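You operate a simulated robot arm through the tools that you are given. There is no shell and no other tool. Be economical: measure what you need, move in short steps, check, and stop when the job is done.

The job below is to be done with a simulated robot arm. You get a single attempt, and the scene is never put back.

## Task
Sort the yellow crate's housings into the bins matching their stickers, close the crate and push its catch in.
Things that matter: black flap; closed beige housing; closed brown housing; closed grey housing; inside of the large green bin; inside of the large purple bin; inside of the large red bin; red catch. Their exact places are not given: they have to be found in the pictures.

Only the result counts: the job must be done as asked and must still hold three seconds after the hand-in. Knocking over, shifting, dropping, spilling or breaking anything else fails it.

## Robot
A 5-joint arm with a three-finger gripper on a trunk, on a base that drives. Base frame: it is fixed to the floor where the robot stands at the start and does not move with it; the origin is under the middle of the robot, x ahead of it, y to its left, z up. Units: mm, rad, N and s.
With the tool pointing down near the work surface it reaches from about 300 to 660 mm from the robot's upright axis, wherever it stands. Its first joint turns from -2.897 to 2.897 rad. Places, roughly: black flap [600, 100, 1200]; inside of the large green bin [500, -400, 1100]; inside of the large purple bin [500, -200, 1100]; inside of the large red bin [500, -100, 1100]; red catch [800, 400, 1100]. The tool tilts only in the upright plane through the base axis and itself; it spins freely about its own axis. Payload 1.37 kg.
The TCP is the grasp point between the finger pads, 16 mm short of the fingertips. In the tool frame z runs along the fingers and y along their closing line. The gripper opens to 101 mm. The gripper's body begins 82 mm behind the TCP.
Orientation is told as [roll, pitch, yaw] about the base's x, y, z axes, in that order, counted from this pose: with the fingers straight down and closing along the base's y, the tool's x points along the base's -x, its y along +y and its z along -z.

## Interface
- The arm moves only by the tool play_rows. Its argument "moves" is a list of rows, each a list of 2 entries, a list of its own where there are three numbers: the shift along the tool's x, y, z in cm, then the turn, a rotation vector about the tool's x, y, z in rad. In form: [[[x, y, z], [wx, wy, wz]], ...]. A call has 1 to 12 rows; each row is the pose to reach, as a shift and turn from the pose commanded when the call began, along the tool's axes at that moment. "fingers" is the gripper command, from -1 (fully open) to 1 (shut), values between in proportion, set as the call begins (left out, the last holds). Each row takes 0.2 s and may step no farther than 50 mm and 0.15 rad from the row before; otherwise, or with a gripper value out of range, the whole call is refused. Where a pose cannot be reached the arm comes as near as it can. A force on the tool above 40 N (or 10 N above the force at the start of the call, whichever is more), or a blocked arm, ends the call early, and 0.2 s more pass. Each finger travels about 45 mm/s and halts on what it meets, pressing with about 26 N; the grip force reading is that of the motor and also rises with nothing between the fingers. The clock runs only during rows and for 0.2 s after the last one: add rows that repeat a pose to give the fingers time. It gives the time, the measured TCP pose, the force on the tool (base axes), the opening and the grip force at its end, in the units of the frame above (readings bear some noise), with the torque about the TCP (base axes, N m) and any sound that the robot's microphone picked up, and new pictures: "show" is both (left out), scene, wrist or none.
- Cameras (640 x 400 px; columns grow to the right, rows downward): "scene" is now at [15.2, 162, 1594]; the picture's right is [-0.22, -0.98, 0.00], its down [-0.67, 0.15, -0.73] and it looks along [0.71, -0.16, -0.68] (base axes); focal length 286 px, centre (320, 200). "wrist" rides on the gripper at [72, 20, -104] in the tool frame; the picture's right is [-0.26, 0.96, 0.00], its down [-0.76, -0.21, -0.62] and it looks along [-0.60, -0.16, 0.78] (tool axes); focal length 265 px, centre (320, 200).
- raise_lower(by): slides the trunk up (or, below 0, down) by that many mm; the arm and the scene camera ride with it, the base frame stays. It gives what a move gives, with no picture.
- steer(legs): drives the robot by 1 to 6 legs, each [ahead, left, turn to the left] in mm, mm and rad, along the robot's own axes; the way and the turn of a leg run together, so that a leg with both is an arc; at most 1500 mm and 3.142 rad a leg. The arm and the cameras ride along, it lands a little off, and it stops where it bumps. It gives what a move gives, and a new picture of the scene camera.
- aim_head(pan, tilt): turns the head with the scene camera to pan (to the left, within 2.705 rad either way) and tilt (down, from -0.506 to 1.204), counted from straight ahead of the robot. It gives what a move gives, and a new picture of the scene camera.
- pixel_to_xyz(camera, pixels): for up to 12 pixels [column, row] of the newest picture of that camera ("zoom" is the newest enlarged one), the place [x, y, z] in the base frame of the surface seen there, good to about 2 mm, but the place of the scene camera against the robot may be out by one fixed shift of up to 18 mm in any direction. No time passes.
- enlarge(camera, box): a new picture of the part [left, top, right, bottom] of that camera's present view, enlarged. No time passes.
- hand_in(): hands the job in; it is judged then, once.

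Keep the steps short. Do not move on a guess: measure, check each grasp and each placing, and mend mistakes. In all there are 80 turns and 260 pictures (those below and enlarged ones count). Leave the gripper open and the arm clear of the work at the hand-in unless told otherwise, and finish with a single line.

The tools are called after ">>>" as a command line: name --argument value ..., lists and objects as JSON in quotes. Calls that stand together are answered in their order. play_rows: Moves the arm, as the interface text tells. Its arguments: {"type":"object","properties":{"moves":{"type":"array","items":{"type":"array"}},"fingers":{"type":"number"},"show":{"type":"string","enum":["both","scene","wrist","none"]}},"required":["moves"]} The other tools are called the same way: raise_lower (by) slides the trunk up or down; steer (legs) drives the base; aim_head (pan, tilt) turns the head that bears the scene camera; pixel_to_xyz (camera, pixels) gives the place of the surface under pixels of a picture; enlarge (camera, box) takes an enlarged picture of a part of a camera's view; hand_in () hands the job in.

At the start:

```text
t: 0.0
tcp_pos: [294.8, 63.3, 1148.9]
tool_rot: [0.0, 0.001, -0.001]
contact_force: [-0.2, -0.7, 0.3]
wrist_torque: [-0.02, 0.0, 0.02]
opening: 100.6
grip_force: 0.1
trunk travel left (down, up): [-525.0, 65.0]
robot x, y, heading: [2.2, -1.8, -0.001]
head pan, tilt: [-0.22, 0.75]
```

scene: 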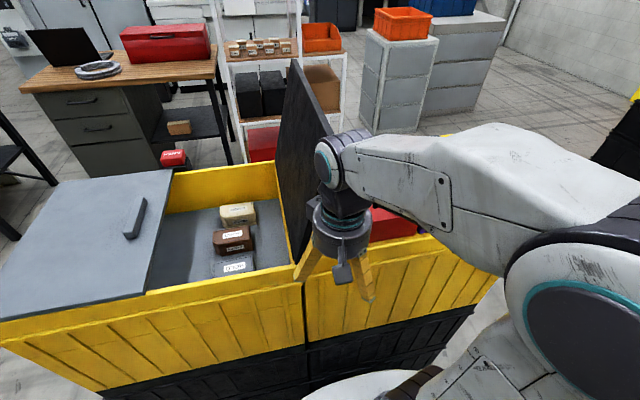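
wrist: 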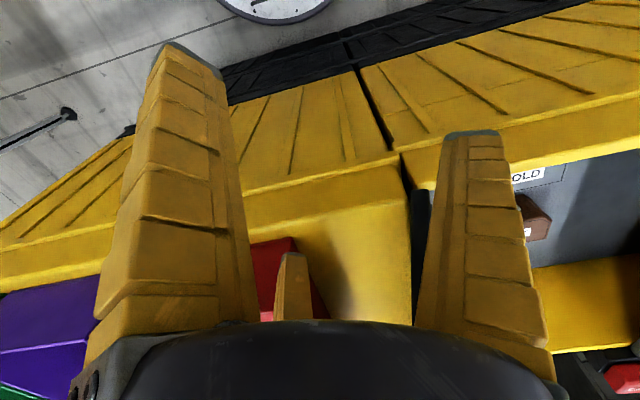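

I see the yellow crate with three housings, a grey half-lid, an upright black flap, and a red catch near (172,157). I'll enlarge to read the stickers and measure.

>>> enlarge --camera "scene" --box '[190, 180, 310, 290]'

>>> enlarge --camera "scene" --box '[90, 120, 350, 290]'

>>> pixel_to_xyz --camera "scene" --pixels '[[238, 210], [232, 235], [234, 262], [172, 157], [172, 165], [138, 215], [294, 62], [310, 240], [150, 292], [280, 170], [172, 172], [303, 280]]'

>>> aim_head --pan -0.9 --tilt 0.85

```text
3.64 times, centred on (250, 235) of scene
```

zoom: 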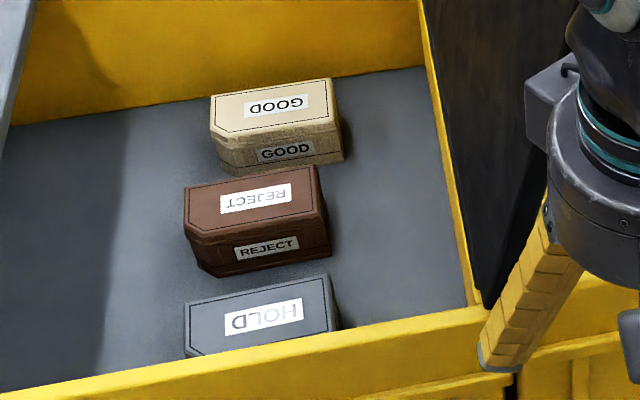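

```text
2.35 times, centred on (220, 205) of scene
```

zoom: 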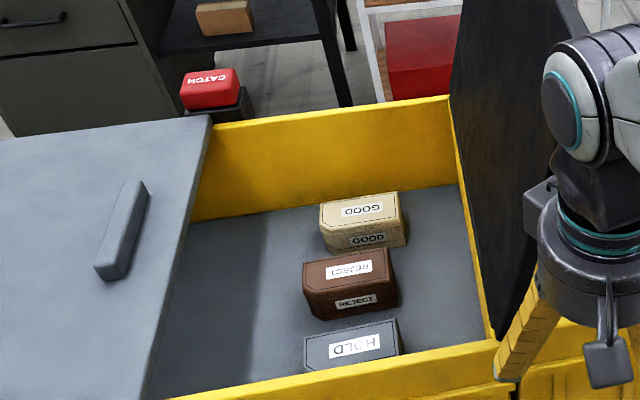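

```text
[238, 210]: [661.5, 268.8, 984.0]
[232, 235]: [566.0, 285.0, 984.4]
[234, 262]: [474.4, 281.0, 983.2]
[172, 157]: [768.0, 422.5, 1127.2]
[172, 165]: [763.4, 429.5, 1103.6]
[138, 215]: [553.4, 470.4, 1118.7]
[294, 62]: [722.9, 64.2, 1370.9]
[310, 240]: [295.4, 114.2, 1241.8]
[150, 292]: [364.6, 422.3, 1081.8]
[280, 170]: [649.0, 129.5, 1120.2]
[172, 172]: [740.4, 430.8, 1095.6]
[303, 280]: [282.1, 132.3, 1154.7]
```

```text
t: 1.1
tcp_pos: [295.3, 63.0, 1149.4]
tool_rot: [0.0, 0.0, 0.002]
contact_force: [-0.1, 0.2, 0.2]
wrist_torque: [0.02, 0.06, 0.01]
opening: 100.6
grip_force: 0.1
trunk travel left (down, up): [-525.0, 65.0]
robot x, y, heading: [1.7, -0.7, -0.003]
head pan, tilt: [-0.901, 0.85]
```

scene: 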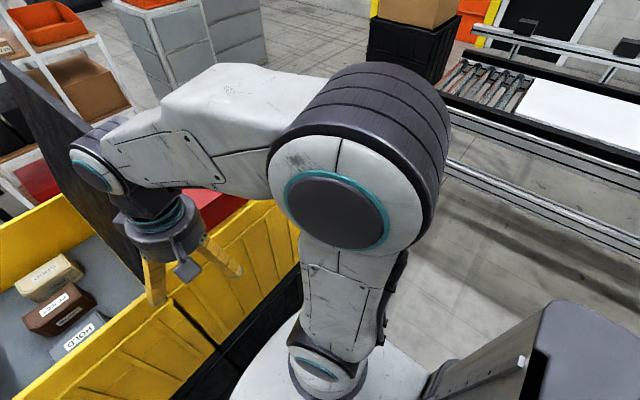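

The stickers read GOOD (beige), REJECT (brown), HOLD (grey). The arm hides the bins, so I raise the trunk and swing the arm right to look at them with the wrist camera.

>>> raise_lower --by 60

>>> play_rows --moves '[[[0, -4.5, 0], [0, 0, 0]], [[0, -9, 0], [0, 0, 0]], [[0, -13.5, 0], [0, 0, 0]], [[0, -18, 0], [0, 0, 0]], [[0, -22, 0], [0, 0, 0]], [[0, -26, 0], [0, 0, 0]]]'

```text
t: 2.0
tcp_pos: [294.5, 62.3, 1210.8]
tool_rot: [0.001, 0.0, 0.0]
contact_force: [-1.1, -0.1, -0.6]
wrist_torque: [-0.02, 0.0, 0.02]
opening: 100.3
grip_force: 0.1
trunk travel left (down, up): [-585.0, 5.0]
robot x, y, heading: [0.8, -1.2, -0.003]
head pan, tilt: [-0.901, 0.85]
```

```text
t: 3.5
tcp_pos: [298.0, -197.9, 1208.6]
tool_rot: [0.003, 0.002, 0.0]
contact_force: [0.0, 0.1, 0.4]
wrist_torque: [0.0, -0.01, -0.01]
opening: 100.5
grip_force: 0.2
trunk travel left (down, up): [-585.0, 5.0]
robot x, y, heading: [-4.5, 0.6, -0.002]
head pan, tilt: [-0.901, 0.85]
```

scene: 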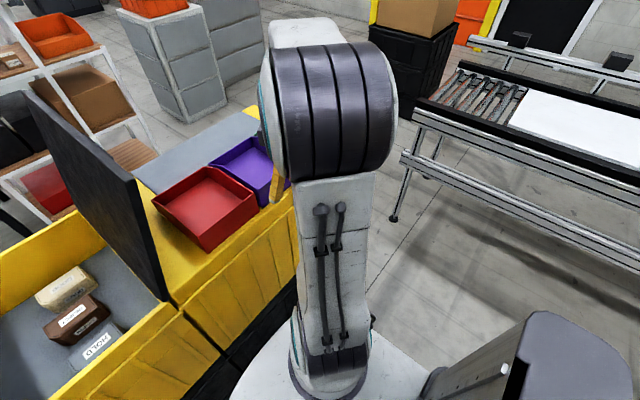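
wrist: 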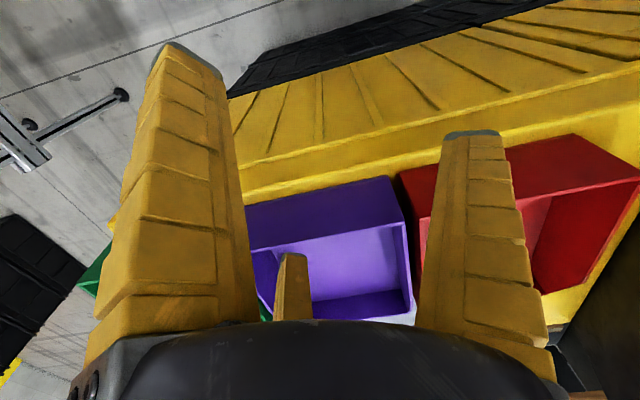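

No labels on the red and purple bins' near faces yet. I'll look around with the head for labels or a key.

>>> aim_head --pan -0.5 --tilt 0.6

>>> enlarge --camera "scene" --box '[160, 120, 480, 320]'

>>> aim_head --pan 0.5 --tilt 0.4

>>> aim_head --pan -1.6 --tilt 0.4

```text
t: 4.3
tcp_pos: [297.2, -198.0, 1209.6]
tool_rot: [-0.001, 0.0, 0.001]
contact_force: [1.1, -0.3, 0.2]
wrist_torque: [0.02, 0.03, 0.0]
opening: 100.5
grip_force: 0.0
trunk travel left (down, up): [-585.0, 5.0]
robot x, y, heading: [0.1, -0.6, 0.002]
head pan, tilt: [-0.499, 0.6]
```

scene: 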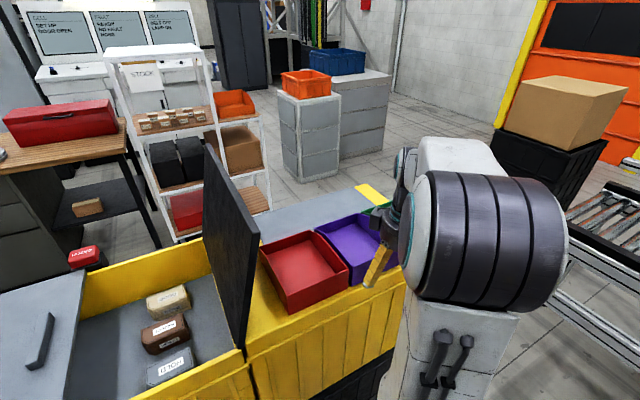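

```text
2.00 times, centred on (320, 220) of scene
```

zoom: 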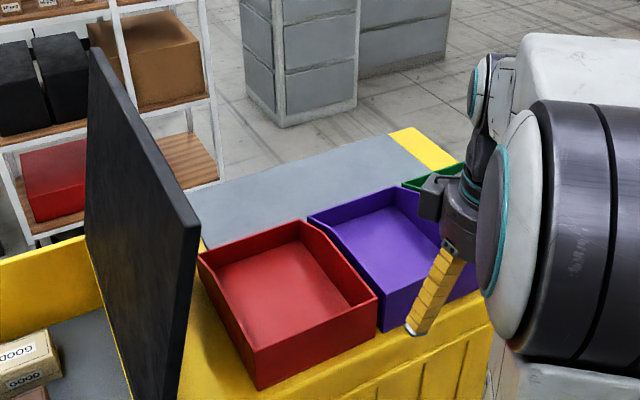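

```text
t: 5.6
tcp_pos: [297.2, -197.6, 1209.7]
tool_rot: [0.0, -0.001, 0.0]
contact_force: [0.4, 0.7, 0.1]
wrist_torque: [0.02, -0.01, 0.0]
opening: 100.6
grip_force: 0.0
trunk travel left (down, up): [-585.0, 5.0]
robot x, y, heading: [0.2, 0.9, 0.001]
head pan, tilt: [0.499, 0.4]
```

scene: 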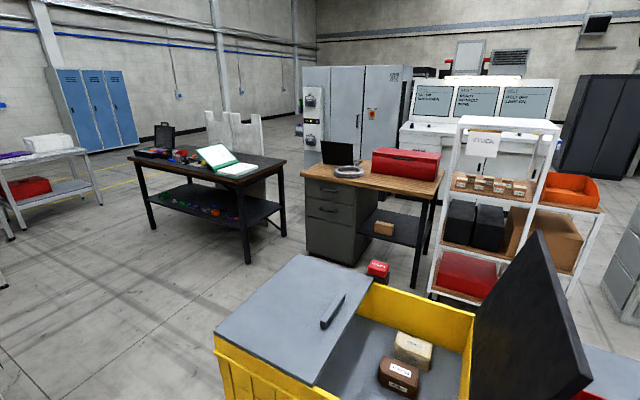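

```text
t: 7.6
tcp_pos: [297.5, -196.7, 1208.5]
tool_rot: [0.001, 0.0, -0.002]
contact_force: [0.1, 0.3, -0.1]
wrist_torque: [-0.01, -0.03, -0.01]
opening: 100.5
grip_force: 0.0
trunk travel left (down, up): [-585.0, 5.0]
robot x, y, heading: [-4.1, -1.1, 0.001]
head pan, tilt: [-1.6, 0.4]
```

scene: 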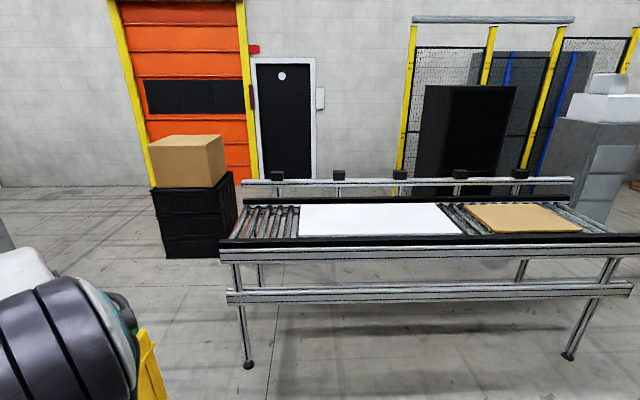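

There is an open binder on a table at left, and screens. I'll look at them.

>>> aim_head --pan 0.6 --tilt 0.3

>>> enlarge --camera "scene" --box '[220, 150, 320, 212]'

>>> enlarge --camera "scene" --box '[420, 80, 600, 192]'

>>> aim_head --pan 1.5 --tilt 0.3

>>> aim_head --pan 2.6 --tilt 0.3

>>> aim_head --pan -2.6 --tilt 0.3

```text
t: 9.7
tcp_pos: [296.4, -198.2, 1209.1]
tool_rot: [0.0, 0.0, -0.001]
contact_force: [-0.1, -0.4, -0.1]
wrist_torque: [-0.02, -0.01, 0.03]
opening: 100.6
grip_force: 0.1
trunk travel left (down, up): [-585.0, 5.0]
robot x, y, heading: [-1.2, 0.8, -0.001]
head pan, tilt: [0.6, 0.3]
```

scene: 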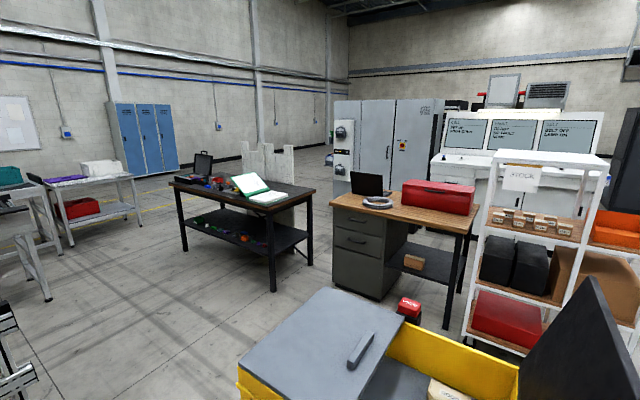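

```text
6.40 times, centred on (270, 181) of scene
```

zoom: 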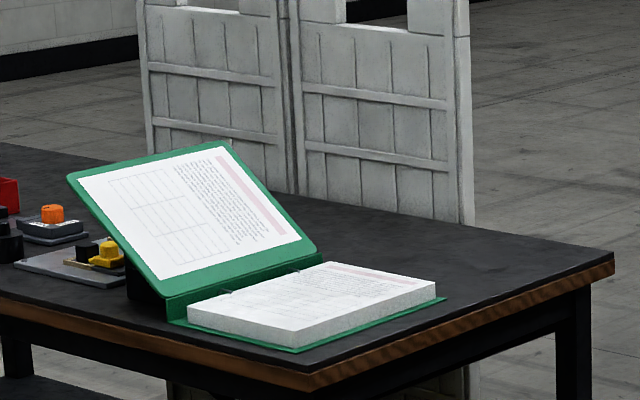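

```text
3.56 times, centred on (510, 136) of scene
```

zoom: 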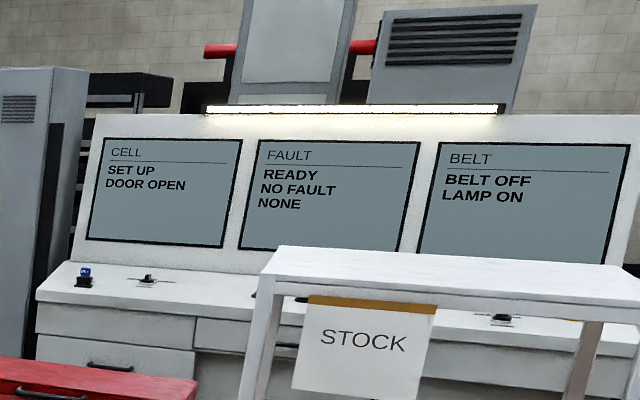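

```text
t: 10.9
tcp_pos: [297.2, -197.7, 1209.4]
tool_rot: [-0.001, 0.001, 0.0]
contact_force: [-0.3, 0.2, 0.3]
wrist_torque: [0.0, 0.01, 0.0]
opening: 100.5
grip_force: 0.2
trunk travel left (down, up): [-585.0, 5.0]
robot x, y, heading: [2.4, -0.5, -0.001]
head pan, tilt: [1.499, 0.3]
```

scene: 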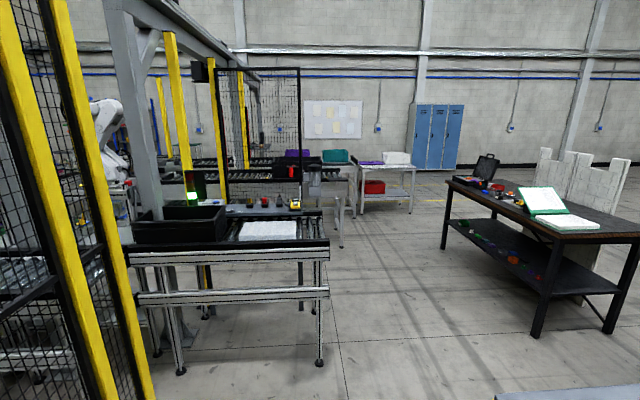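

```text
t: 12.2
tcp_pos: [296.6, -197.9, 1208.8]
tool_rot: [0.001, 0.0, 0.002]
contact_force: [0.2, -0.2, 0.3]
wrist_torque: [-0.02, -0.01, 0.0]
opening: 100.7
grip_force: 0.0
trunk travel left (down, up): [-585.0, 5.0]
robot x, y, heading: [1.1, 0.6, -0.004]
head pan, tilt: [2.601, 0.3]
```

scene: 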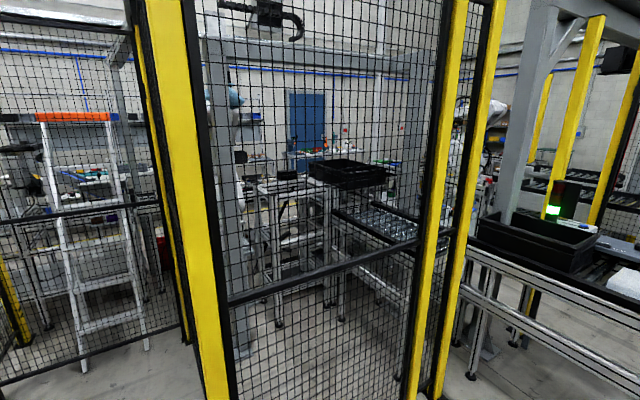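

```text
t: 16.3
tcp_pos: [296.6, -197.8, 1209.3]
tool_rot: [0.002, 0.0, 0.0]
contact_force: [-0.2, -0.2, 0.6]
wrist_torque: [-0.01, 0.0, -0.03]
opening: 100.7
grip_force: 0.0
trunk travel left (down, up): [-585.0, 5.0]
robot x, y, heading: [1.8, 0.2, -0.007]
head pan, tilt: [-2.601, 0.3]
```

scene: 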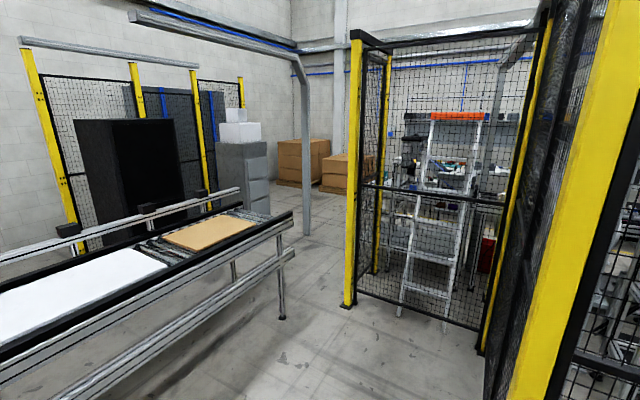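

No key elsewhere, so bins go by colour unless labelled. I'll drive right a bit to see all three bins, including green, clearly.

>>> steer --legs '[[-100, -250, 0]]'

>>> aim_head --pan -0.1 --tilt 0.7

```text
t: 18.2
tcp_pos: [199.8, -445.8, 1209.4]
tool_rot: [0.001, 0.001, 0.005]
contact_force: [0.2, 0.0, 1.3]
wrist_torque: [0.01, 0.02, 0.04]
opening: 100.8
grip_force: 0.0
trunk travel left (down, up): [-585.0, 5.0]
robot x, y, heading: [-98.4, -250.7, 0.005]
head pan, tilt: [-2.601, 0.3]
```

scene: 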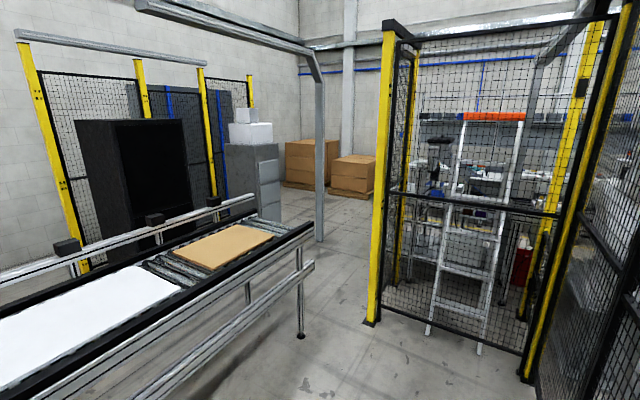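

```text
t: 20.4
tcp_pos: [200.1, -445.5, 1208.3]
tool_rot: [0.0, 0.001, 0.005]
contact_force: [0.4, -0.3, -0.3]
wrist_torque: [0.01, -0.01, -0.04]
opening: 100.7
grip_force: 0.2
trunk travel left (down, up): [-585.0, 5.0]
robot x, y, heading: [-101.0, -247.4, 0.004]
head pan, tilt: [-0.099, 0.7]
```

scene: 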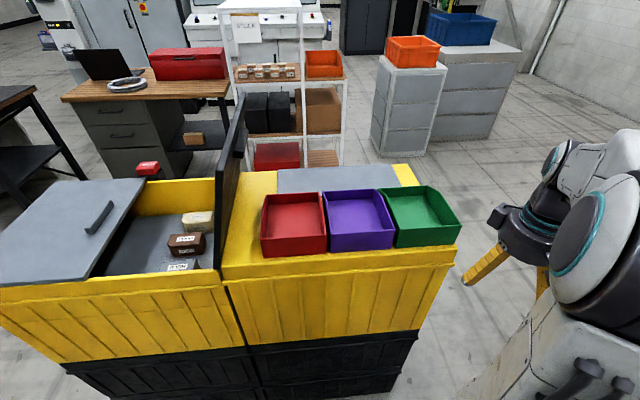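

All three bins are visible and unlabelled: GOOD→green, REJECT→red, HOLD→purple. I'll measure bins, flap, and crate.

>>> enlarge --camera "scene" --box '[250, 160, 470, 298]'

>>> pixel_to_xyz --camera "scene" --pixels '[[294, 220], [356, 212], [420, 208], [264, 238], [326, 234], [391, 229], [459, 222], [262, 194], [324, 193], [381, 189], [433, 187], [350, 264]]'

>>> pixel_to_xyz --camera "scene" --pixels '[[220, 262], [217, 250], [243, 100], [243, 150], [199, 214], [190, 238], [182, 267], [148, 165], [140, 240], [100, 285], [210, 183], [218, 200]]'

>>> enlarge --camera "scene" --box '[110, 90, 280, 290]'

```text
2.90 times, centred on (360, 229) of scene
```

zoom: 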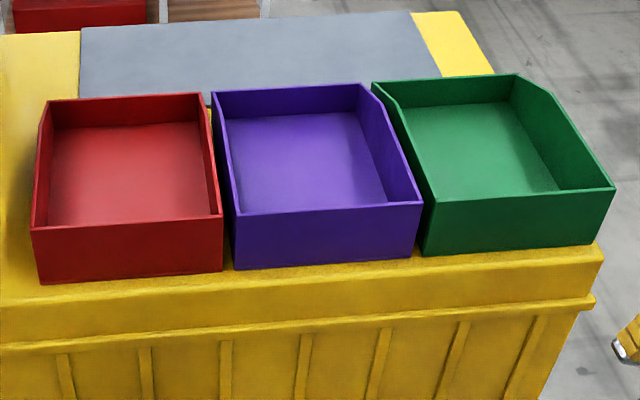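

```text
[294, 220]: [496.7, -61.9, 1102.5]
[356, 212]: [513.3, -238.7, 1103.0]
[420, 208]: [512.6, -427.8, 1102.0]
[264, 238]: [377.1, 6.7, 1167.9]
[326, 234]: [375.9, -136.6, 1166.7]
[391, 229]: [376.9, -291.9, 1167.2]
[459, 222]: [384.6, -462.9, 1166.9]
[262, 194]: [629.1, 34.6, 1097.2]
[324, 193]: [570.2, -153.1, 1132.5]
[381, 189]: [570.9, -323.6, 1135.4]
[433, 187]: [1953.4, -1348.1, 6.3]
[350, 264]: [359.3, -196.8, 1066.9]
```

```text
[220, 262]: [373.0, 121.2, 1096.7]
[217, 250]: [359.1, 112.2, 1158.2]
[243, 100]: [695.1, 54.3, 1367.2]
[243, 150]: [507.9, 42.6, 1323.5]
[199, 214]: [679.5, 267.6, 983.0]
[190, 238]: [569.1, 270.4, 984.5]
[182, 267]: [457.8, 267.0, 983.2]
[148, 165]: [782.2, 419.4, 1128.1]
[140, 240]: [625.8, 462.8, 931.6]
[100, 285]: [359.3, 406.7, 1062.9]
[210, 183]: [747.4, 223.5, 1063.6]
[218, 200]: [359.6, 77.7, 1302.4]
```

```text
2.00 times, centred on (195, 190) of scene
```

zoom: 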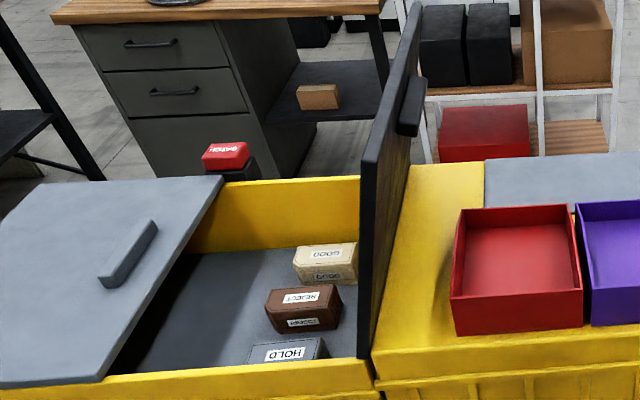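

Measured: bin floors z≈1102, rims 1167; housings near y≈270, x≈458/569/680; flap hinge at y≈121. I centre the arm and drive left in front of the crate.

>>> play_rows --moves '[[[0, 5, 0], [0, 0, 0]], [[0, 10, 0], [0, 0, 0]], [[0, 15, 0], [0, 0, 0]], [[0, 20, 0], [0, 0, 0]]]' --show "none"

>>> steer --legs '[[0, 500, 0]]'

>>> aim_head --pan 0.0 --tilt 1.2

```text
t: 21.4
tcp_pos: [198.8, -238.6, 1207.1]
tool_rot: [0.0, 0.0, 0.004]
contact_force: [0.1, -0.3, 0.4]
wrist_torque: [0.01, 0.01, 0.01]
opening: 100.5
grip_force: 0.0
trunk travel left (down, up): [-585.0, 5.0]
robot x, y, heading: [-96.4, -250.5, 0.003]
head pan, tilt: [-0.099, 0.7]
```

```text
t: 24.4
tcp_pos: [196.0, 255.0, 1205.7]
tool_rot: [-0.001, 0.001, 0.004]
contact_force: [-0.9, 0.4, 0.0]
wrist_torque: [0.0, -0.01, 0.01]
opening: 100.5
grip_force: 0.1
trunk travel left (down, up): [-585.0, 5.0]
robot x, y, heading: [-101.9, 244.3, 0.002]
head pan, tilt: [-0.099, 0.7]
```

scene: 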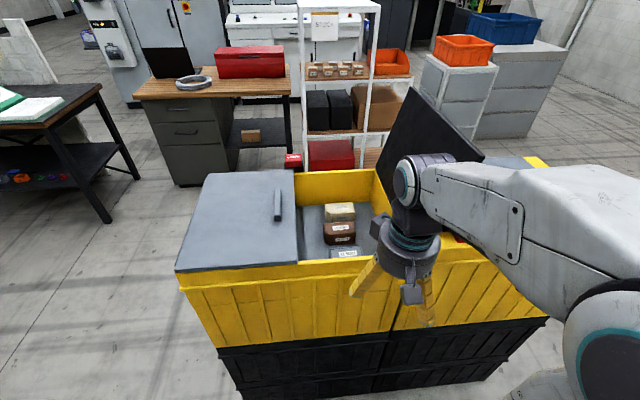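

```text
t: 25.3
tcp_pos: [196.7, 253.6, 1206.6]
tool_rot: [0.001, 0.0, 0.004]
contact_force: [0.5, 0.2, 0.5]
wrist_torque: [0.01, 0.0, 0.01]
opening: 100.7
grip_force: 0.1
trunk travel left (down, up): [-585.0, 5.0]
robot x, y, heading: [-100.5, 245.3, 0.006]
head pan, tilt: [0.0, 1.201]
```

scene: 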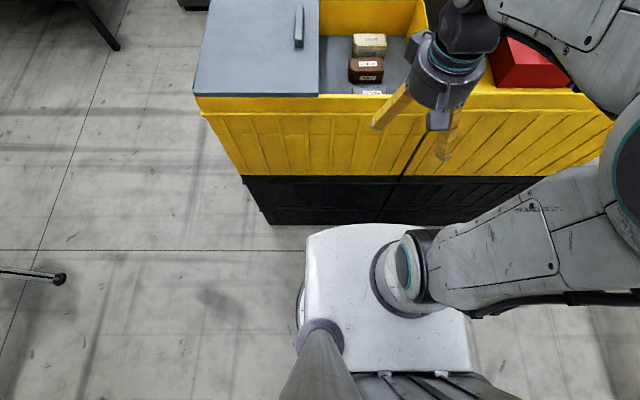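

Measure the base front edge against the crate foot to know how much closer I can drive.

>>> pixel_to_xyz --camera "scene" --pixels '[[345, 228], [390, 226], [420, 226], [345, 219], [345, 180], [310, 170], [312, 250], [460, 320], [370, 45], [366, 68], [372, 92], [320, 70]]'

>>> enlarge --camera "scene" --box '[280, 0, 440, 100]'

```text
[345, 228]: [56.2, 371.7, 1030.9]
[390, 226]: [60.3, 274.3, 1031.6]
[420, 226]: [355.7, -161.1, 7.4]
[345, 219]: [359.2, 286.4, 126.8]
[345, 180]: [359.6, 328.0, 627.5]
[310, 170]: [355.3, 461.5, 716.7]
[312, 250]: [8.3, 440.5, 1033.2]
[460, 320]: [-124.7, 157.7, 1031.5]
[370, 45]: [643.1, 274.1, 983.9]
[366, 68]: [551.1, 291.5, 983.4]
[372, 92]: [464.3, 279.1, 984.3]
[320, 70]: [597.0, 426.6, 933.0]
```

```text
4.00 times, centred on (360, 50) of scene
```

zoom: 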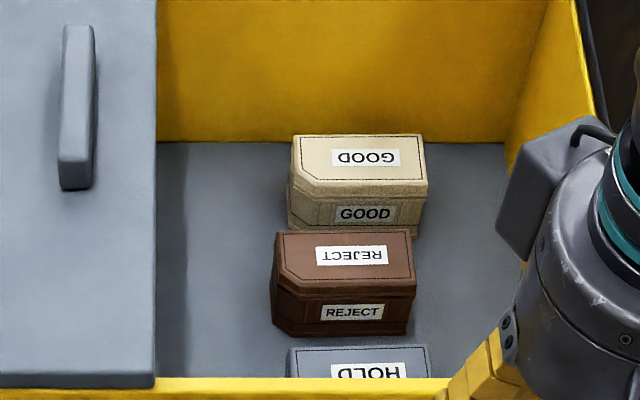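

>>> pixel_to_xyz --camera "scene" --pixels '[[299, 290], [298, 310], [300, 330], [385, 255], [385, 300], [470, 330]]'

>>> pixel_to_xyz --camera "zoom" --pixels '[[296, 140], [420, 138], [424, 182], [330, 184], [293, 165], [281, 236], [407, 235], [413, 280], [300, 284], [292, 352], [424, 350], [153, 200]]'

```text
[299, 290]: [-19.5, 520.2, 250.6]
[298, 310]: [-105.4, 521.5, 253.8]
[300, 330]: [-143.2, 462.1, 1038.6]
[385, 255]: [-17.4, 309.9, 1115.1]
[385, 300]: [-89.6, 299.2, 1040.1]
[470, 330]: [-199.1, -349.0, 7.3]
```

```text
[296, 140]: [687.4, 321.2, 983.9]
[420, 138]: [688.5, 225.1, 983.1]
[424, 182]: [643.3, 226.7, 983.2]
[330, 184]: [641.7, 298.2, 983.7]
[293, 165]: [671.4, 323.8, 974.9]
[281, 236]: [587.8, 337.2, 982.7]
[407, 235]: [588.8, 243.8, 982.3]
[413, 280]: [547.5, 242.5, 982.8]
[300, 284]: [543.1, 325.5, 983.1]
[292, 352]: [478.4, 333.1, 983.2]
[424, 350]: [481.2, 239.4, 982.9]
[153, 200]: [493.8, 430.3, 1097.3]
```

Housings are ~100 (y) × 52 (x) × 51 high; centres beige (664,274), brown (566,291), grey (456,286). The base radius is about 280, so I drive ahead 140 at most, then look with the wrist camera.

>>> steer --legs '[[140, 0, -0.005]]'

>>> play_rows --moves '[[[0, 0, 0], [0, 0, 0.15]], [[0, 0, 0], [0, 0, 0.3]], [[0, 0, 0], [0, 0, 0.45]], [[0, 0, 0], [0, 0, 0.6]], [[0, 0, 0], [0, 0, 0.75]], [[0, 0, 0], [0, 0, 0.9]], [[0, 0, 0], [0, 0, 1.05]], [[0, 0, 0], [0, 0, 1.2]], [[0, 0, 0], [0, 0, 1.35]], [[0, 0, 0], [0, 0, 1.5]], [[0, 0, 0], [0, 0, 1.57]]]'

```text
t: 26.6
tcp_pos: [335.1, 253.3, 1206.6]
tool_rot: [-0.001, 0.002, 0.0]
contact_force: [0.0, 0.0, -0.7]
wrist_torque: [0.0, 0.06, -0.01]
opening: 100.8
grip_force: 0.0
trunk travel left (down, up): [-585.0, 5.0]
robot x, y, heading: [40.4, 245.4, 0.001]
head pan, tilt: [0.0, 1.201]
```

scene: 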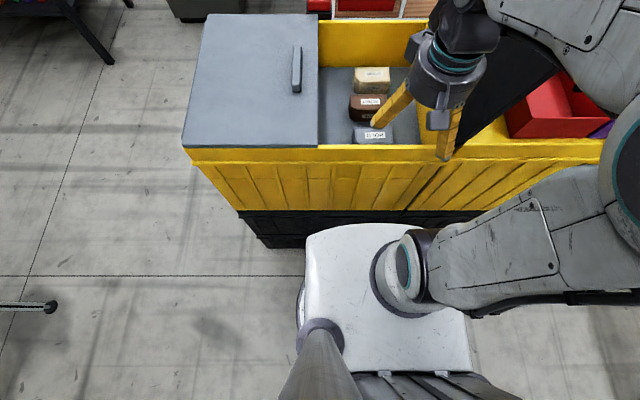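

```text
t: 29.0
tcp_pos: [333.0, 252.8, 1206.2]
tool_rot: [-0.001, -0.002, -1.573]
contact_force: [0.2, -0.1, -0.2]
wrist_torque: [-0.01, -0.02, 0.01]
opening: 100.8
grip_force: 0.1
trunk travel left (down, up): [-585.0, 5.0]
robot x, y, heading: [39.2, 244.2, -0.003]
head pan, tilt: [0.0, 1.201]
```

scene: 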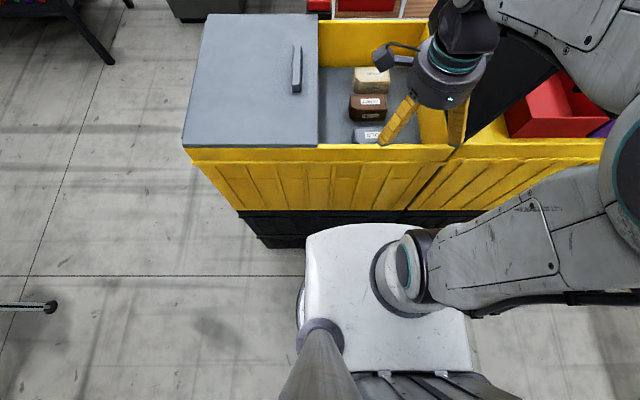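
wrist: 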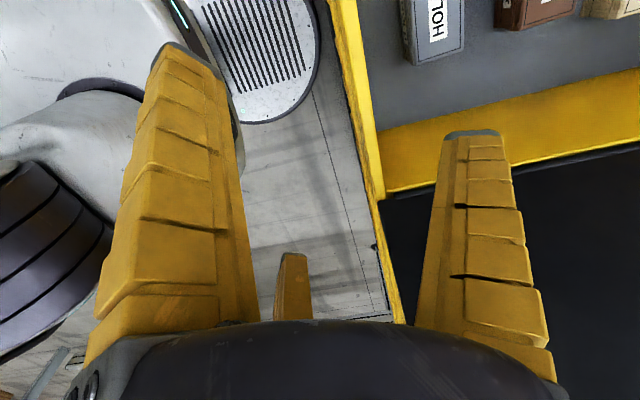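

Now yaw −90°: fingers close along base x. I move over the brown housing at height to check with the wrist camera.

>>> play_rows --moves '[[[0.8, 5, 0], [0, 0, 0]], [[1.6, 10, 0], [0, 0, 0]], [[2.4, 15, 0], [0, 0, 0]], [[3.2, 19, 0], [0, 0, 0]], [[3.8, 23.3, 0], [0, 0, 0]]]'

>>> aim_head --pan -0.1 --tilt 0.85

```text
refused: row 1 steps farther than a row can; nothing moved
```

```text
t: 29.8
tcp_pos: [334.3, 252.8, 1206.4]
tool_rot: [0.0, 0.0, -1.571]
contact_force: [-0.3, 0.2, 0.7]
wrist_torque: [-0.01, 0.0, -0.01]
opening: 100.8
grip_force: 0.2
trunk travel left (down, up): [-585.0, 5.0]
robot x, y, heading: [37.8, 244.1, 0.001]
head pan, tilt: [-0.099, 0.85]
```

scene: 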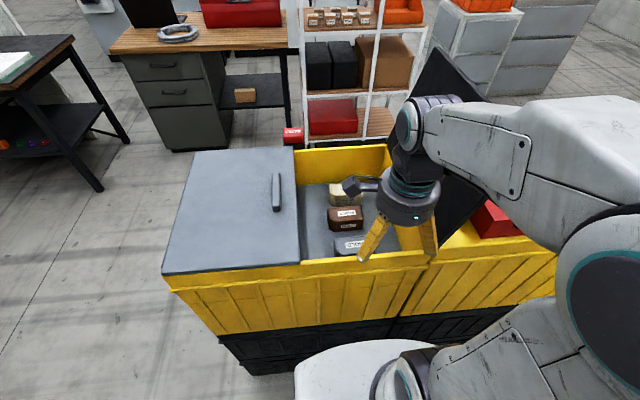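

>>> play_rows --moves '[[[0.8, 4.5, 0], [0, 0, 0]], [[1.6, 9, 0], [0, 0, 0]], [[2.4, 13.5, 0], [0, 0, 0]], [[3.2, 18, 0], [0, 0, 0]], [[3.8, 22.5, 0], [0, 0, 0]], [[3.8, 23.2, 0], [0, 0, 0]]]'

```text
t: 31.2
tcp_pos: [568.7, 290.0, 1204.4]
tool_rot: [0.001, 0.0, -1.57]
contact_force: [-0.8, -0.3, 0.6]
wrist_torque: [-0.01, 0.01, 0.0]
opening: 100.9
grip_force: 0.1
trunk travel left (down, up): [-585.0, 5.0]
robot x, y, heading: [38.2, 246.3, -0.003]
head pan, tilt: [-0.099, 0.85]
```

scene: 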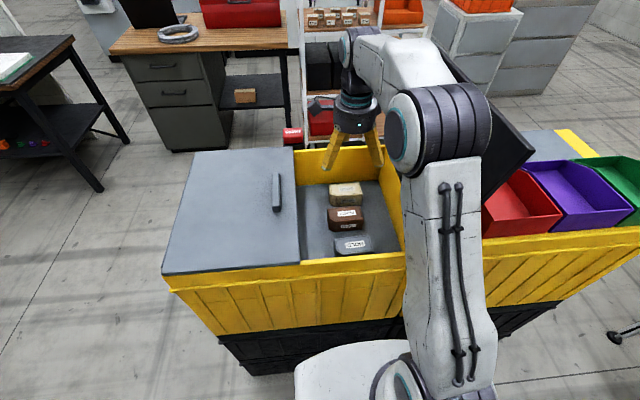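
wrist: 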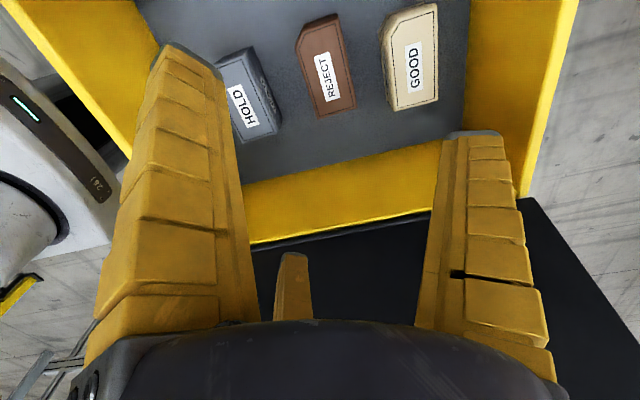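

The wrist view shows all three housings. I'll measure them with the wrist camera to get the camera shift.

>>> pixel_to_xyz --camera "wrist" --pixels '[[297, 24], [338, 14], [355, 104], [321, 115], [386, 10], [435, 5], [437, 97], [396, 108], [247, 48], [278, 129], [247, 142], [326, 70]]'

>>> pixel_to_xyz --camera "scene" --pixels '[[346, 214], [345, 188], [352, 242], [293, 132]]'

>>> enlarge --camera "wrist" --box '[200, 0, 460, 160]'

```text
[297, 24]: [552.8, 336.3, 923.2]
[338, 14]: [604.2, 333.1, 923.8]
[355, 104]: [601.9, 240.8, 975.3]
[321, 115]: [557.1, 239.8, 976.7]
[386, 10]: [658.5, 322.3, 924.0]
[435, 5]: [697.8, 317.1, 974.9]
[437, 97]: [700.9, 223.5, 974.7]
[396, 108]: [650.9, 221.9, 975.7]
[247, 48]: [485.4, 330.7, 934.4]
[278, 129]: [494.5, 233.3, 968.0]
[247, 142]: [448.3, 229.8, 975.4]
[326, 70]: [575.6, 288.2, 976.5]
```

```text
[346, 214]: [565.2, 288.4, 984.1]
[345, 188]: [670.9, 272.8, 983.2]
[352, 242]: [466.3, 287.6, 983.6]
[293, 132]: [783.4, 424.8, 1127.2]
```

```text
2.46 times, centred on (330, 80) of wrist
```

zoom: 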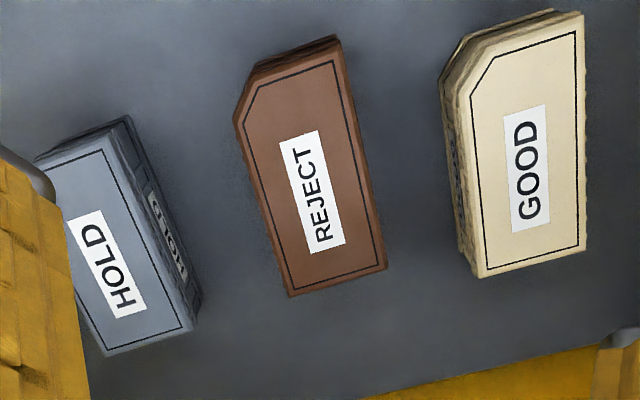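

Wrist readings give a scene shift of about (+10, −4, −8). True tops z≈975; beige centre (676,270). I move above beige with fingers at ~80 mm, then lower the trunk.

>>> play_rows --moves '[[[-0.7, 4, 0], [0, 0, 0]], [[-1.4, 8, 0], [0, 0, 0]], [[-2, 10.7, 0], [0, 0, 0]], [[-2, 10.7, 0], [0, 0, 0]]]' --fingers -0.58 --show "none"

>>> raise_lower --by -140

>>> play_rows --moves '[[[0, 0, 0], [0, 0, 0]]]'

```text
t: 32.2
tcp_pos: [650.4, 271.6, 1195.8]
tool_rot: [-0.002, 0.001, -1.571]
contact_force: [0.9, 0.1, -0.6]
wrist_torque: [0.0, 0.02, 0.0]
opening: 81.9
grip_force: 1.5
out of reach, approached as far as the arm can: row 3, 4
trunk travel left (down, up): [-585.0, 5.0]
robot x, y, heading: [41.4, 243.4, 0.006]
head pan, tilt: [-0.099, 0.85]
```

```text
t: 33.9
tcp_pos: [651.0, 270.6, 1057.5]
tool_rot: [0.0, -0.001, -1.573]
contact_force: [-0.8, 0.6, 0.2]
wrist_torque: [0.01, -0.04, 0.02]
opening: 81.9
grip_force: 1.8
trunk travel left (down, up): [-445.0, 145.0]
robot x, y, heading: [36.8, 245.9, -0.001]
head pan, tilt: [-0.099, 0.85]
```

```text
t: 34.3
tcp_pos: [650.6, 271.8, 1058.0]
tool_rot: [-0.001, 0.001, -1.571]
contact_force: [-0.6, 0.6, -0.2]
wrist_torque: [-0.01, 0.01, 0.0]
opening: 81.8
grip_force: 1.1
trunk travel left (down, up): [-445.0, 145.0]
robot x, y, heading: [40.3, 249.5, -0.0]
head pan, tilt: [-0.099, 0.85]
```

scene: 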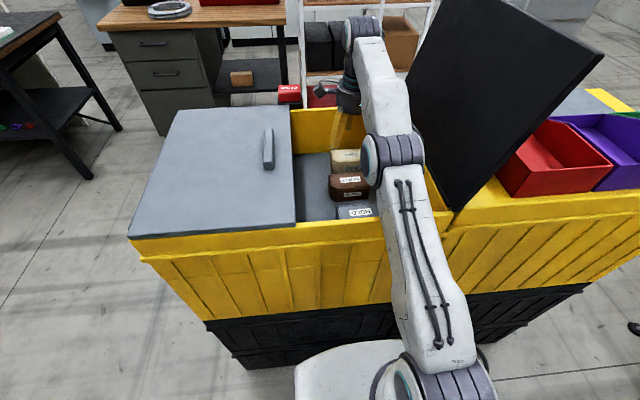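
wrist: 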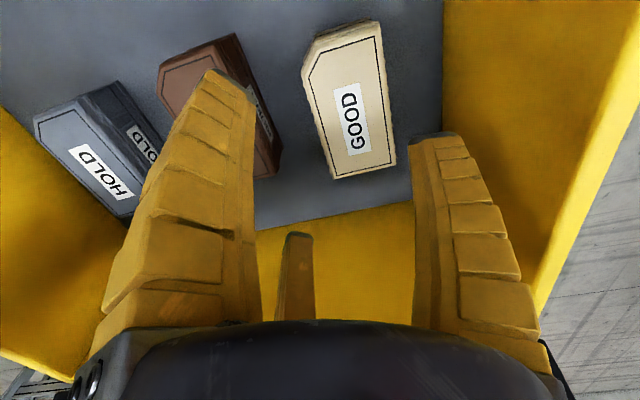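

Reach ended at x≈650; I need about 26 mm more. The base has an estimated 50 mm margin to the crate, so I drive 28 mm ahead.

>>> steer --legs '[[28, 0, 0]]'

>>> play_rows --moves '[[[0, 0, 0], [0, 0, 0]]]' --show "wrist"

```text
t: 35.1
tcp_pos: [678.7, 272.8, 1057.4]
tool_rot: [-0.002, 0.0, -1.572]
contact_force: [-0.1, 0.1, -0.7]
wrist_torque: [0.04, 0.03, -0.01]
opening: 82.1
grip_force: 1.7
trunk travel left (down, up): [-445.0, 145.0]
robot x, y, heading: [63.9, 244.2, -0.001]
head pan, tilt: [-0.099, 0.85]
```

scene: 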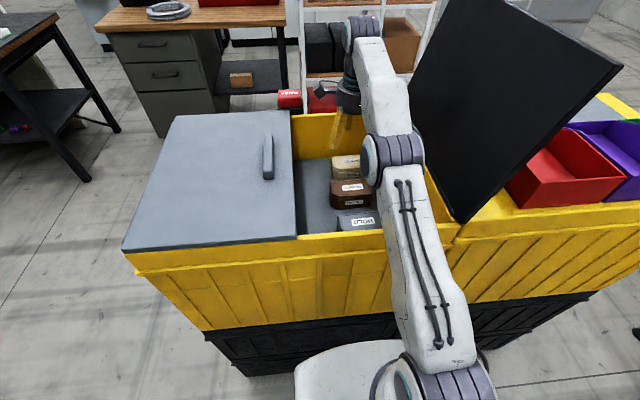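

```text
t: 35.5
tcp_pos: [676.4, 273.8, 1057.1]
tool_rot: [0.002, 0.0, -1.571]
contact_force: [1.0, -0.3, 0.1]
wrist_torque: [-0.02, 0.02, 0.01]
opening: 81.9
grip_force: 1.5
trunk travel left (down, up): [-445.0, 145.0]
robot x, y, heading: [67.3, 245.0, 0.0]
head pan, tilt: [-0.099, 0.85]
```

wrist: 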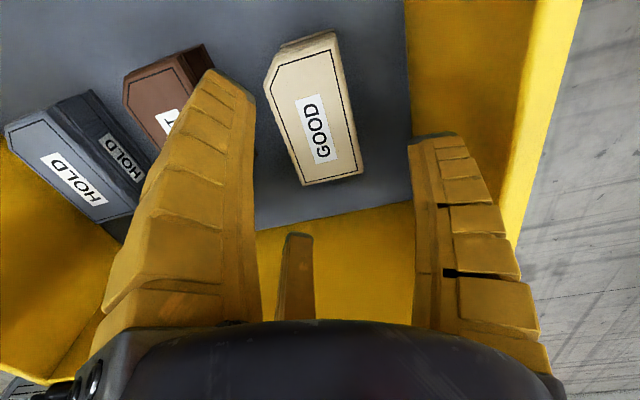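

No bump; TCP at x≈677. Check the beige top corners again with the wrist camera, and the elbow/forearm height against the wall.

>>> pixel_to_xyz --camera "wrist" --pixels '[[284, 58], [333, 50], [360, 172], [303, 183], [270, 84], [410, 180], [405, 100]]'

>>> pixel_to_xyz --camera "scene" --pixels '[[392, 150], [385, 110], [398, 190], [408, 230], [347, 80], [440, 345]]'

```text
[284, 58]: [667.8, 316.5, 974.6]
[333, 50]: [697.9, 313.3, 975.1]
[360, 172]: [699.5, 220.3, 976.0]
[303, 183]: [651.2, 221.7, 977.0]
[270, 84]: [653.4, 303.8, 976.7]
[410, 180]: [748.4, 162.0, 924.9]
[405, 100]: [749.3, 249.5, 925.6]
```

```text
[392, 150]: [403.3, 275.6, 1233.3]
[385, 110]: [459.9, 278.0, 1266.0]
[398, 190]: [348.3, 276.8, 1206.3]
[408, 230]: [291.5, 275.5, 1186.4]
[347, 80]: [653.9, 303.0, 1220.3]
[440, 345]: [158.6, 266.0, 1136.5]
```

The upper link is only slightly above the wall, so I raise the trunk by 110 and reach down with the arm instead. Beige centre x≈675.5, TCP 677: aligned.

>>> raise_lower --by 110

>>> play_rows --moves '[[[-0.3, 0, 4.5], [0, 0, 0]], [[-0.3, 0, 9], [0, 0, 0]], [[-0.3, 0, 13.5], [0, 0, 0]], [[-0.3, 0, 16], [0, 0, 0]]]'

```text
t: 36.9
tcp_pos: [678.1, 272.5, 1168.0]
tool_rot: [-0.002, -0.001, -1.57]
contact_force: [0.2, -0.5, -0.6]
wrist_torque: [-0.02, -0.03, -0.01]
opening: 82.3
grip_force: 1.7
trunk travel left (down, up): [-555.0, 35.0]
robot x, y, heading: [67.8, 247.7, -0.003]
head pan, tilt: [-0.099, 0.85]
```

```text
t: 37.9
tcp_pos: [677.2, 269.3, 1006.8]
tool_rot: [0.0, -0.001, -1.571]
contact_force: [0.4, 0.2, -0.3]
wrist_torque: [-0.04, -0.03, 0.02]
opening: 81.9
grip_force: 2.3
trunk travel left (down, up): [-555.0, 35.0]
robot x, y, heading: [65.6, 246.0, -0.004]
head pan, tilt: [-0.099, 0.85]
```

scene: 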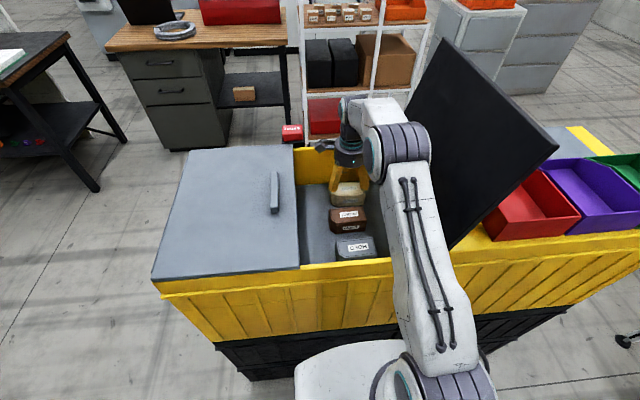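
wrist: 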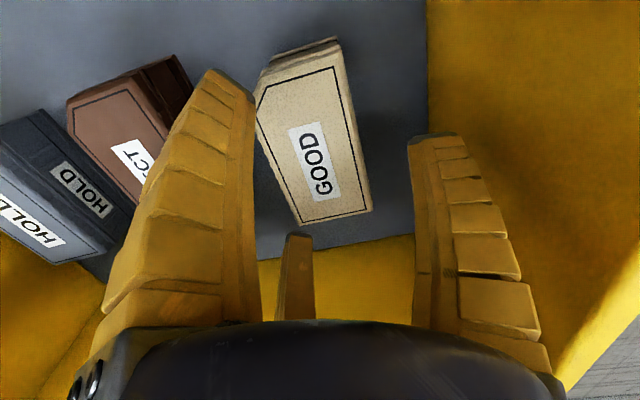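

Fingers straddle the beige housing. Down to z≈957, then close.

>>> play_rows --moves '[[[0, -0.1, 2.5], [0, 0, 0]], [[0, -0.1, 4.9], [0, 0, 0]]]' --show "wrist"

>>> play_rows --moves '[[[0, 0, 0], [0, 0, 0]], [[0, 0, 0], [0, 0, 0]], [[0, 0, 0], [0, 0, 0]], [[0, 0, 0], [0, 0, 0]]]' --fingers 1 --show "wrist"

```text
t: 38.5
tcp_pos: [679.8, 272.0, 987.5]
tool_rot: [0.019, 0.002, -1.572]
contact_force: [-6.2, 2.5, 23.5]
wrist_torque: [-1.09, 0.76, -0.38]
opening: 88.6
grip_force: 6.3
trunk travel left (down, up): [-555.0, 35.0]
robot x, y, heading: [66.8, 244.7, 0.0]
head pan, tilt: [-0.099, 0.85]
stopped in row 2: the force on the tool passed its limit at 47 N (the readings are from after the stop); the commanded pose is now the measured one
```

wrist: 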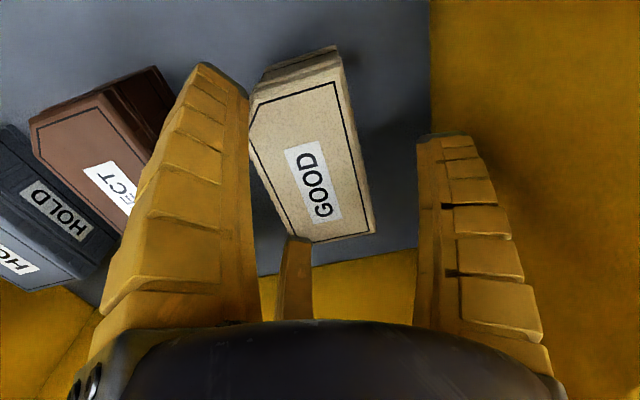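

```text
t: 39.1
tcp_pos: [681.7, 269.6, 991.8]
tool_rot: [0.029, 0.002, -1.573]
contact_force: [-3.0, -7.2, 22.6]
wrist_torque: [-0.8, 0.47, 0.02]
opening: 43.2
grip_force: 9.4
trunk travel left (down, up): [-555.0, 35.0]
robot x, y, heading: [64.4, 243.6, -0.001]
head pan, tilt: [-0.099, 0.85]
stopped in row 3: the force on the tool passed its limit at 41 N (the readings are from after the stop); the commanded pose is now the measured one
```

wrist: 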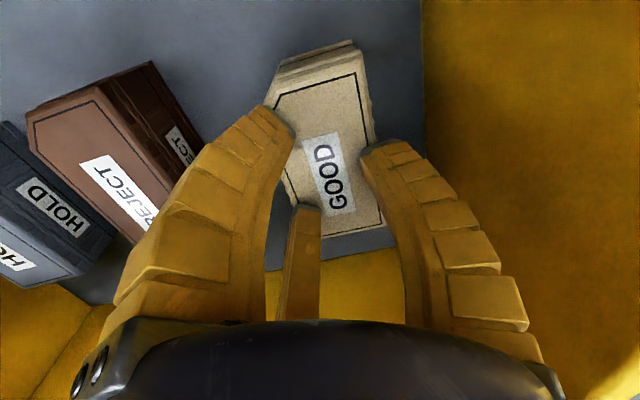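

The left finger hit the housing's top edge and the fingers slid onto the top. I open, go straight up, and re-measure.

>>> play_rows --moves '[[[0, 0, -0.5], [0, 0, 0]], [[0, 0, -2], [0, 0, 0]], [[0, 0, -4], [0, 0, 0]], [[0, 0, -7], [0, 0, 0]], [[0, 0, -7], [0, 0, 0]], [[0, 0, -7], [0, 0, 0]]]' --fingers -1

```text
t: 40.5
tcp_pos: [679.7, 267.9, 1057.6]
tool_rot: [0.02, -0.001, -1.572]
contact_force: [-5.0, 0.2, -2.5]
wrist_torque: [0.02, 0.18, 0.04]
opening: 96.1
grip_force: 0.1
trunk travel left (down, up): [-555.0, 35.0]
robot x, y, heading: [67.7, 243.1, -0.003]
head pan, tilt: [-0.099, 0.85]
```

scene: 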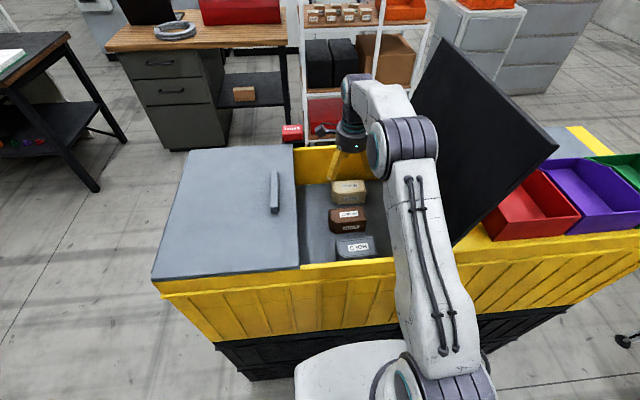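
wrist: 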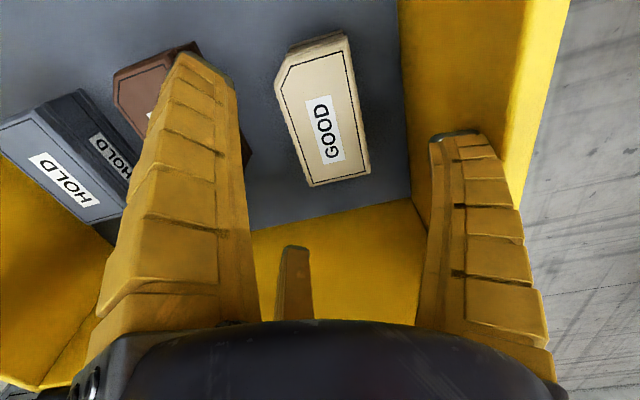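

Force Fx −5: the right finger touches the back wall when opened wide. I measure the finger tips, wall and beige from the wrist camera.

>>> pixel_to_xyz --camera "wrist" --pixels '[[205, 68], [180, 60], [230, 85], [440, 138], [475, 132], [345, 40], [371, 172], [310, 186], [280, 85], [400, 60], [440, 60], [500, 60]]'

>>> enlarge --camera "wrist" --box '[160, 20, 520, 245]'

>>> enlarge --camera "scene" --box '[270, 60, 450, 280]'

```text
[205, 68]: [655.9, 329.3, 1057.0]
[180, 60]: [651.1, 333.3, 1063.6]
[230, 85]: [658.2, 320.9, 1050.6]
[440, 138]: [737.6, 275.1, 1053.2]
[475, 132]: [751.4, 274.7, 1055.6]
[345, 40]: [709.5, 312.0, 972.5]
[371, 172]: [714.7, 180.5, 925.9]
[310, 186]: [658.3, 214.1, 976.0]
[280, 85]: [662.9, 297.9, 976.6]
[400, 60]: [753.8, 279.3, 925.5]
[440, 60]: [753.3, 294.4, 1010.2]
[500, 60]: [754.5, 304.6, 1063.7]
```

```text
1.78 times, centred on (340, 132) of wrist
```

zoom: 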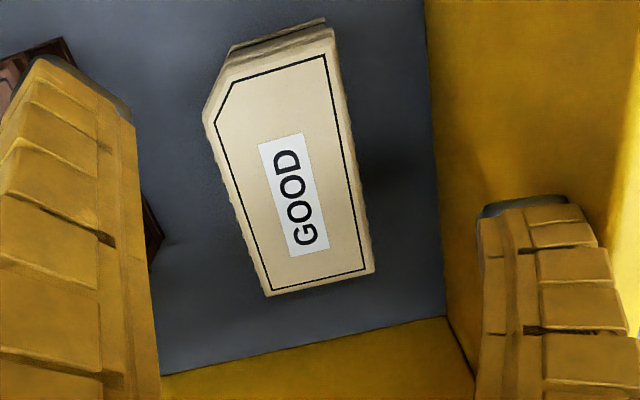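

```text
1.82 times, centred on (360, 170) of scene
```

zoom: 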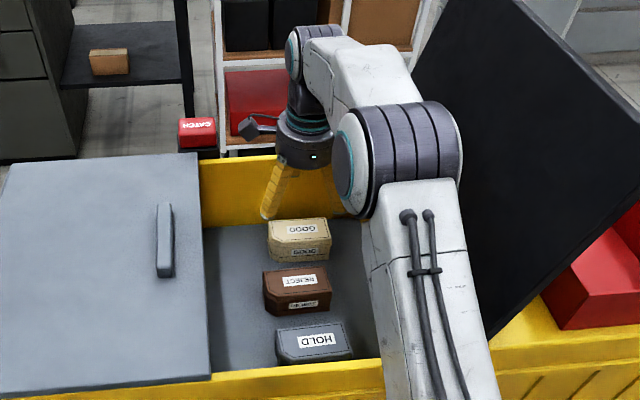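

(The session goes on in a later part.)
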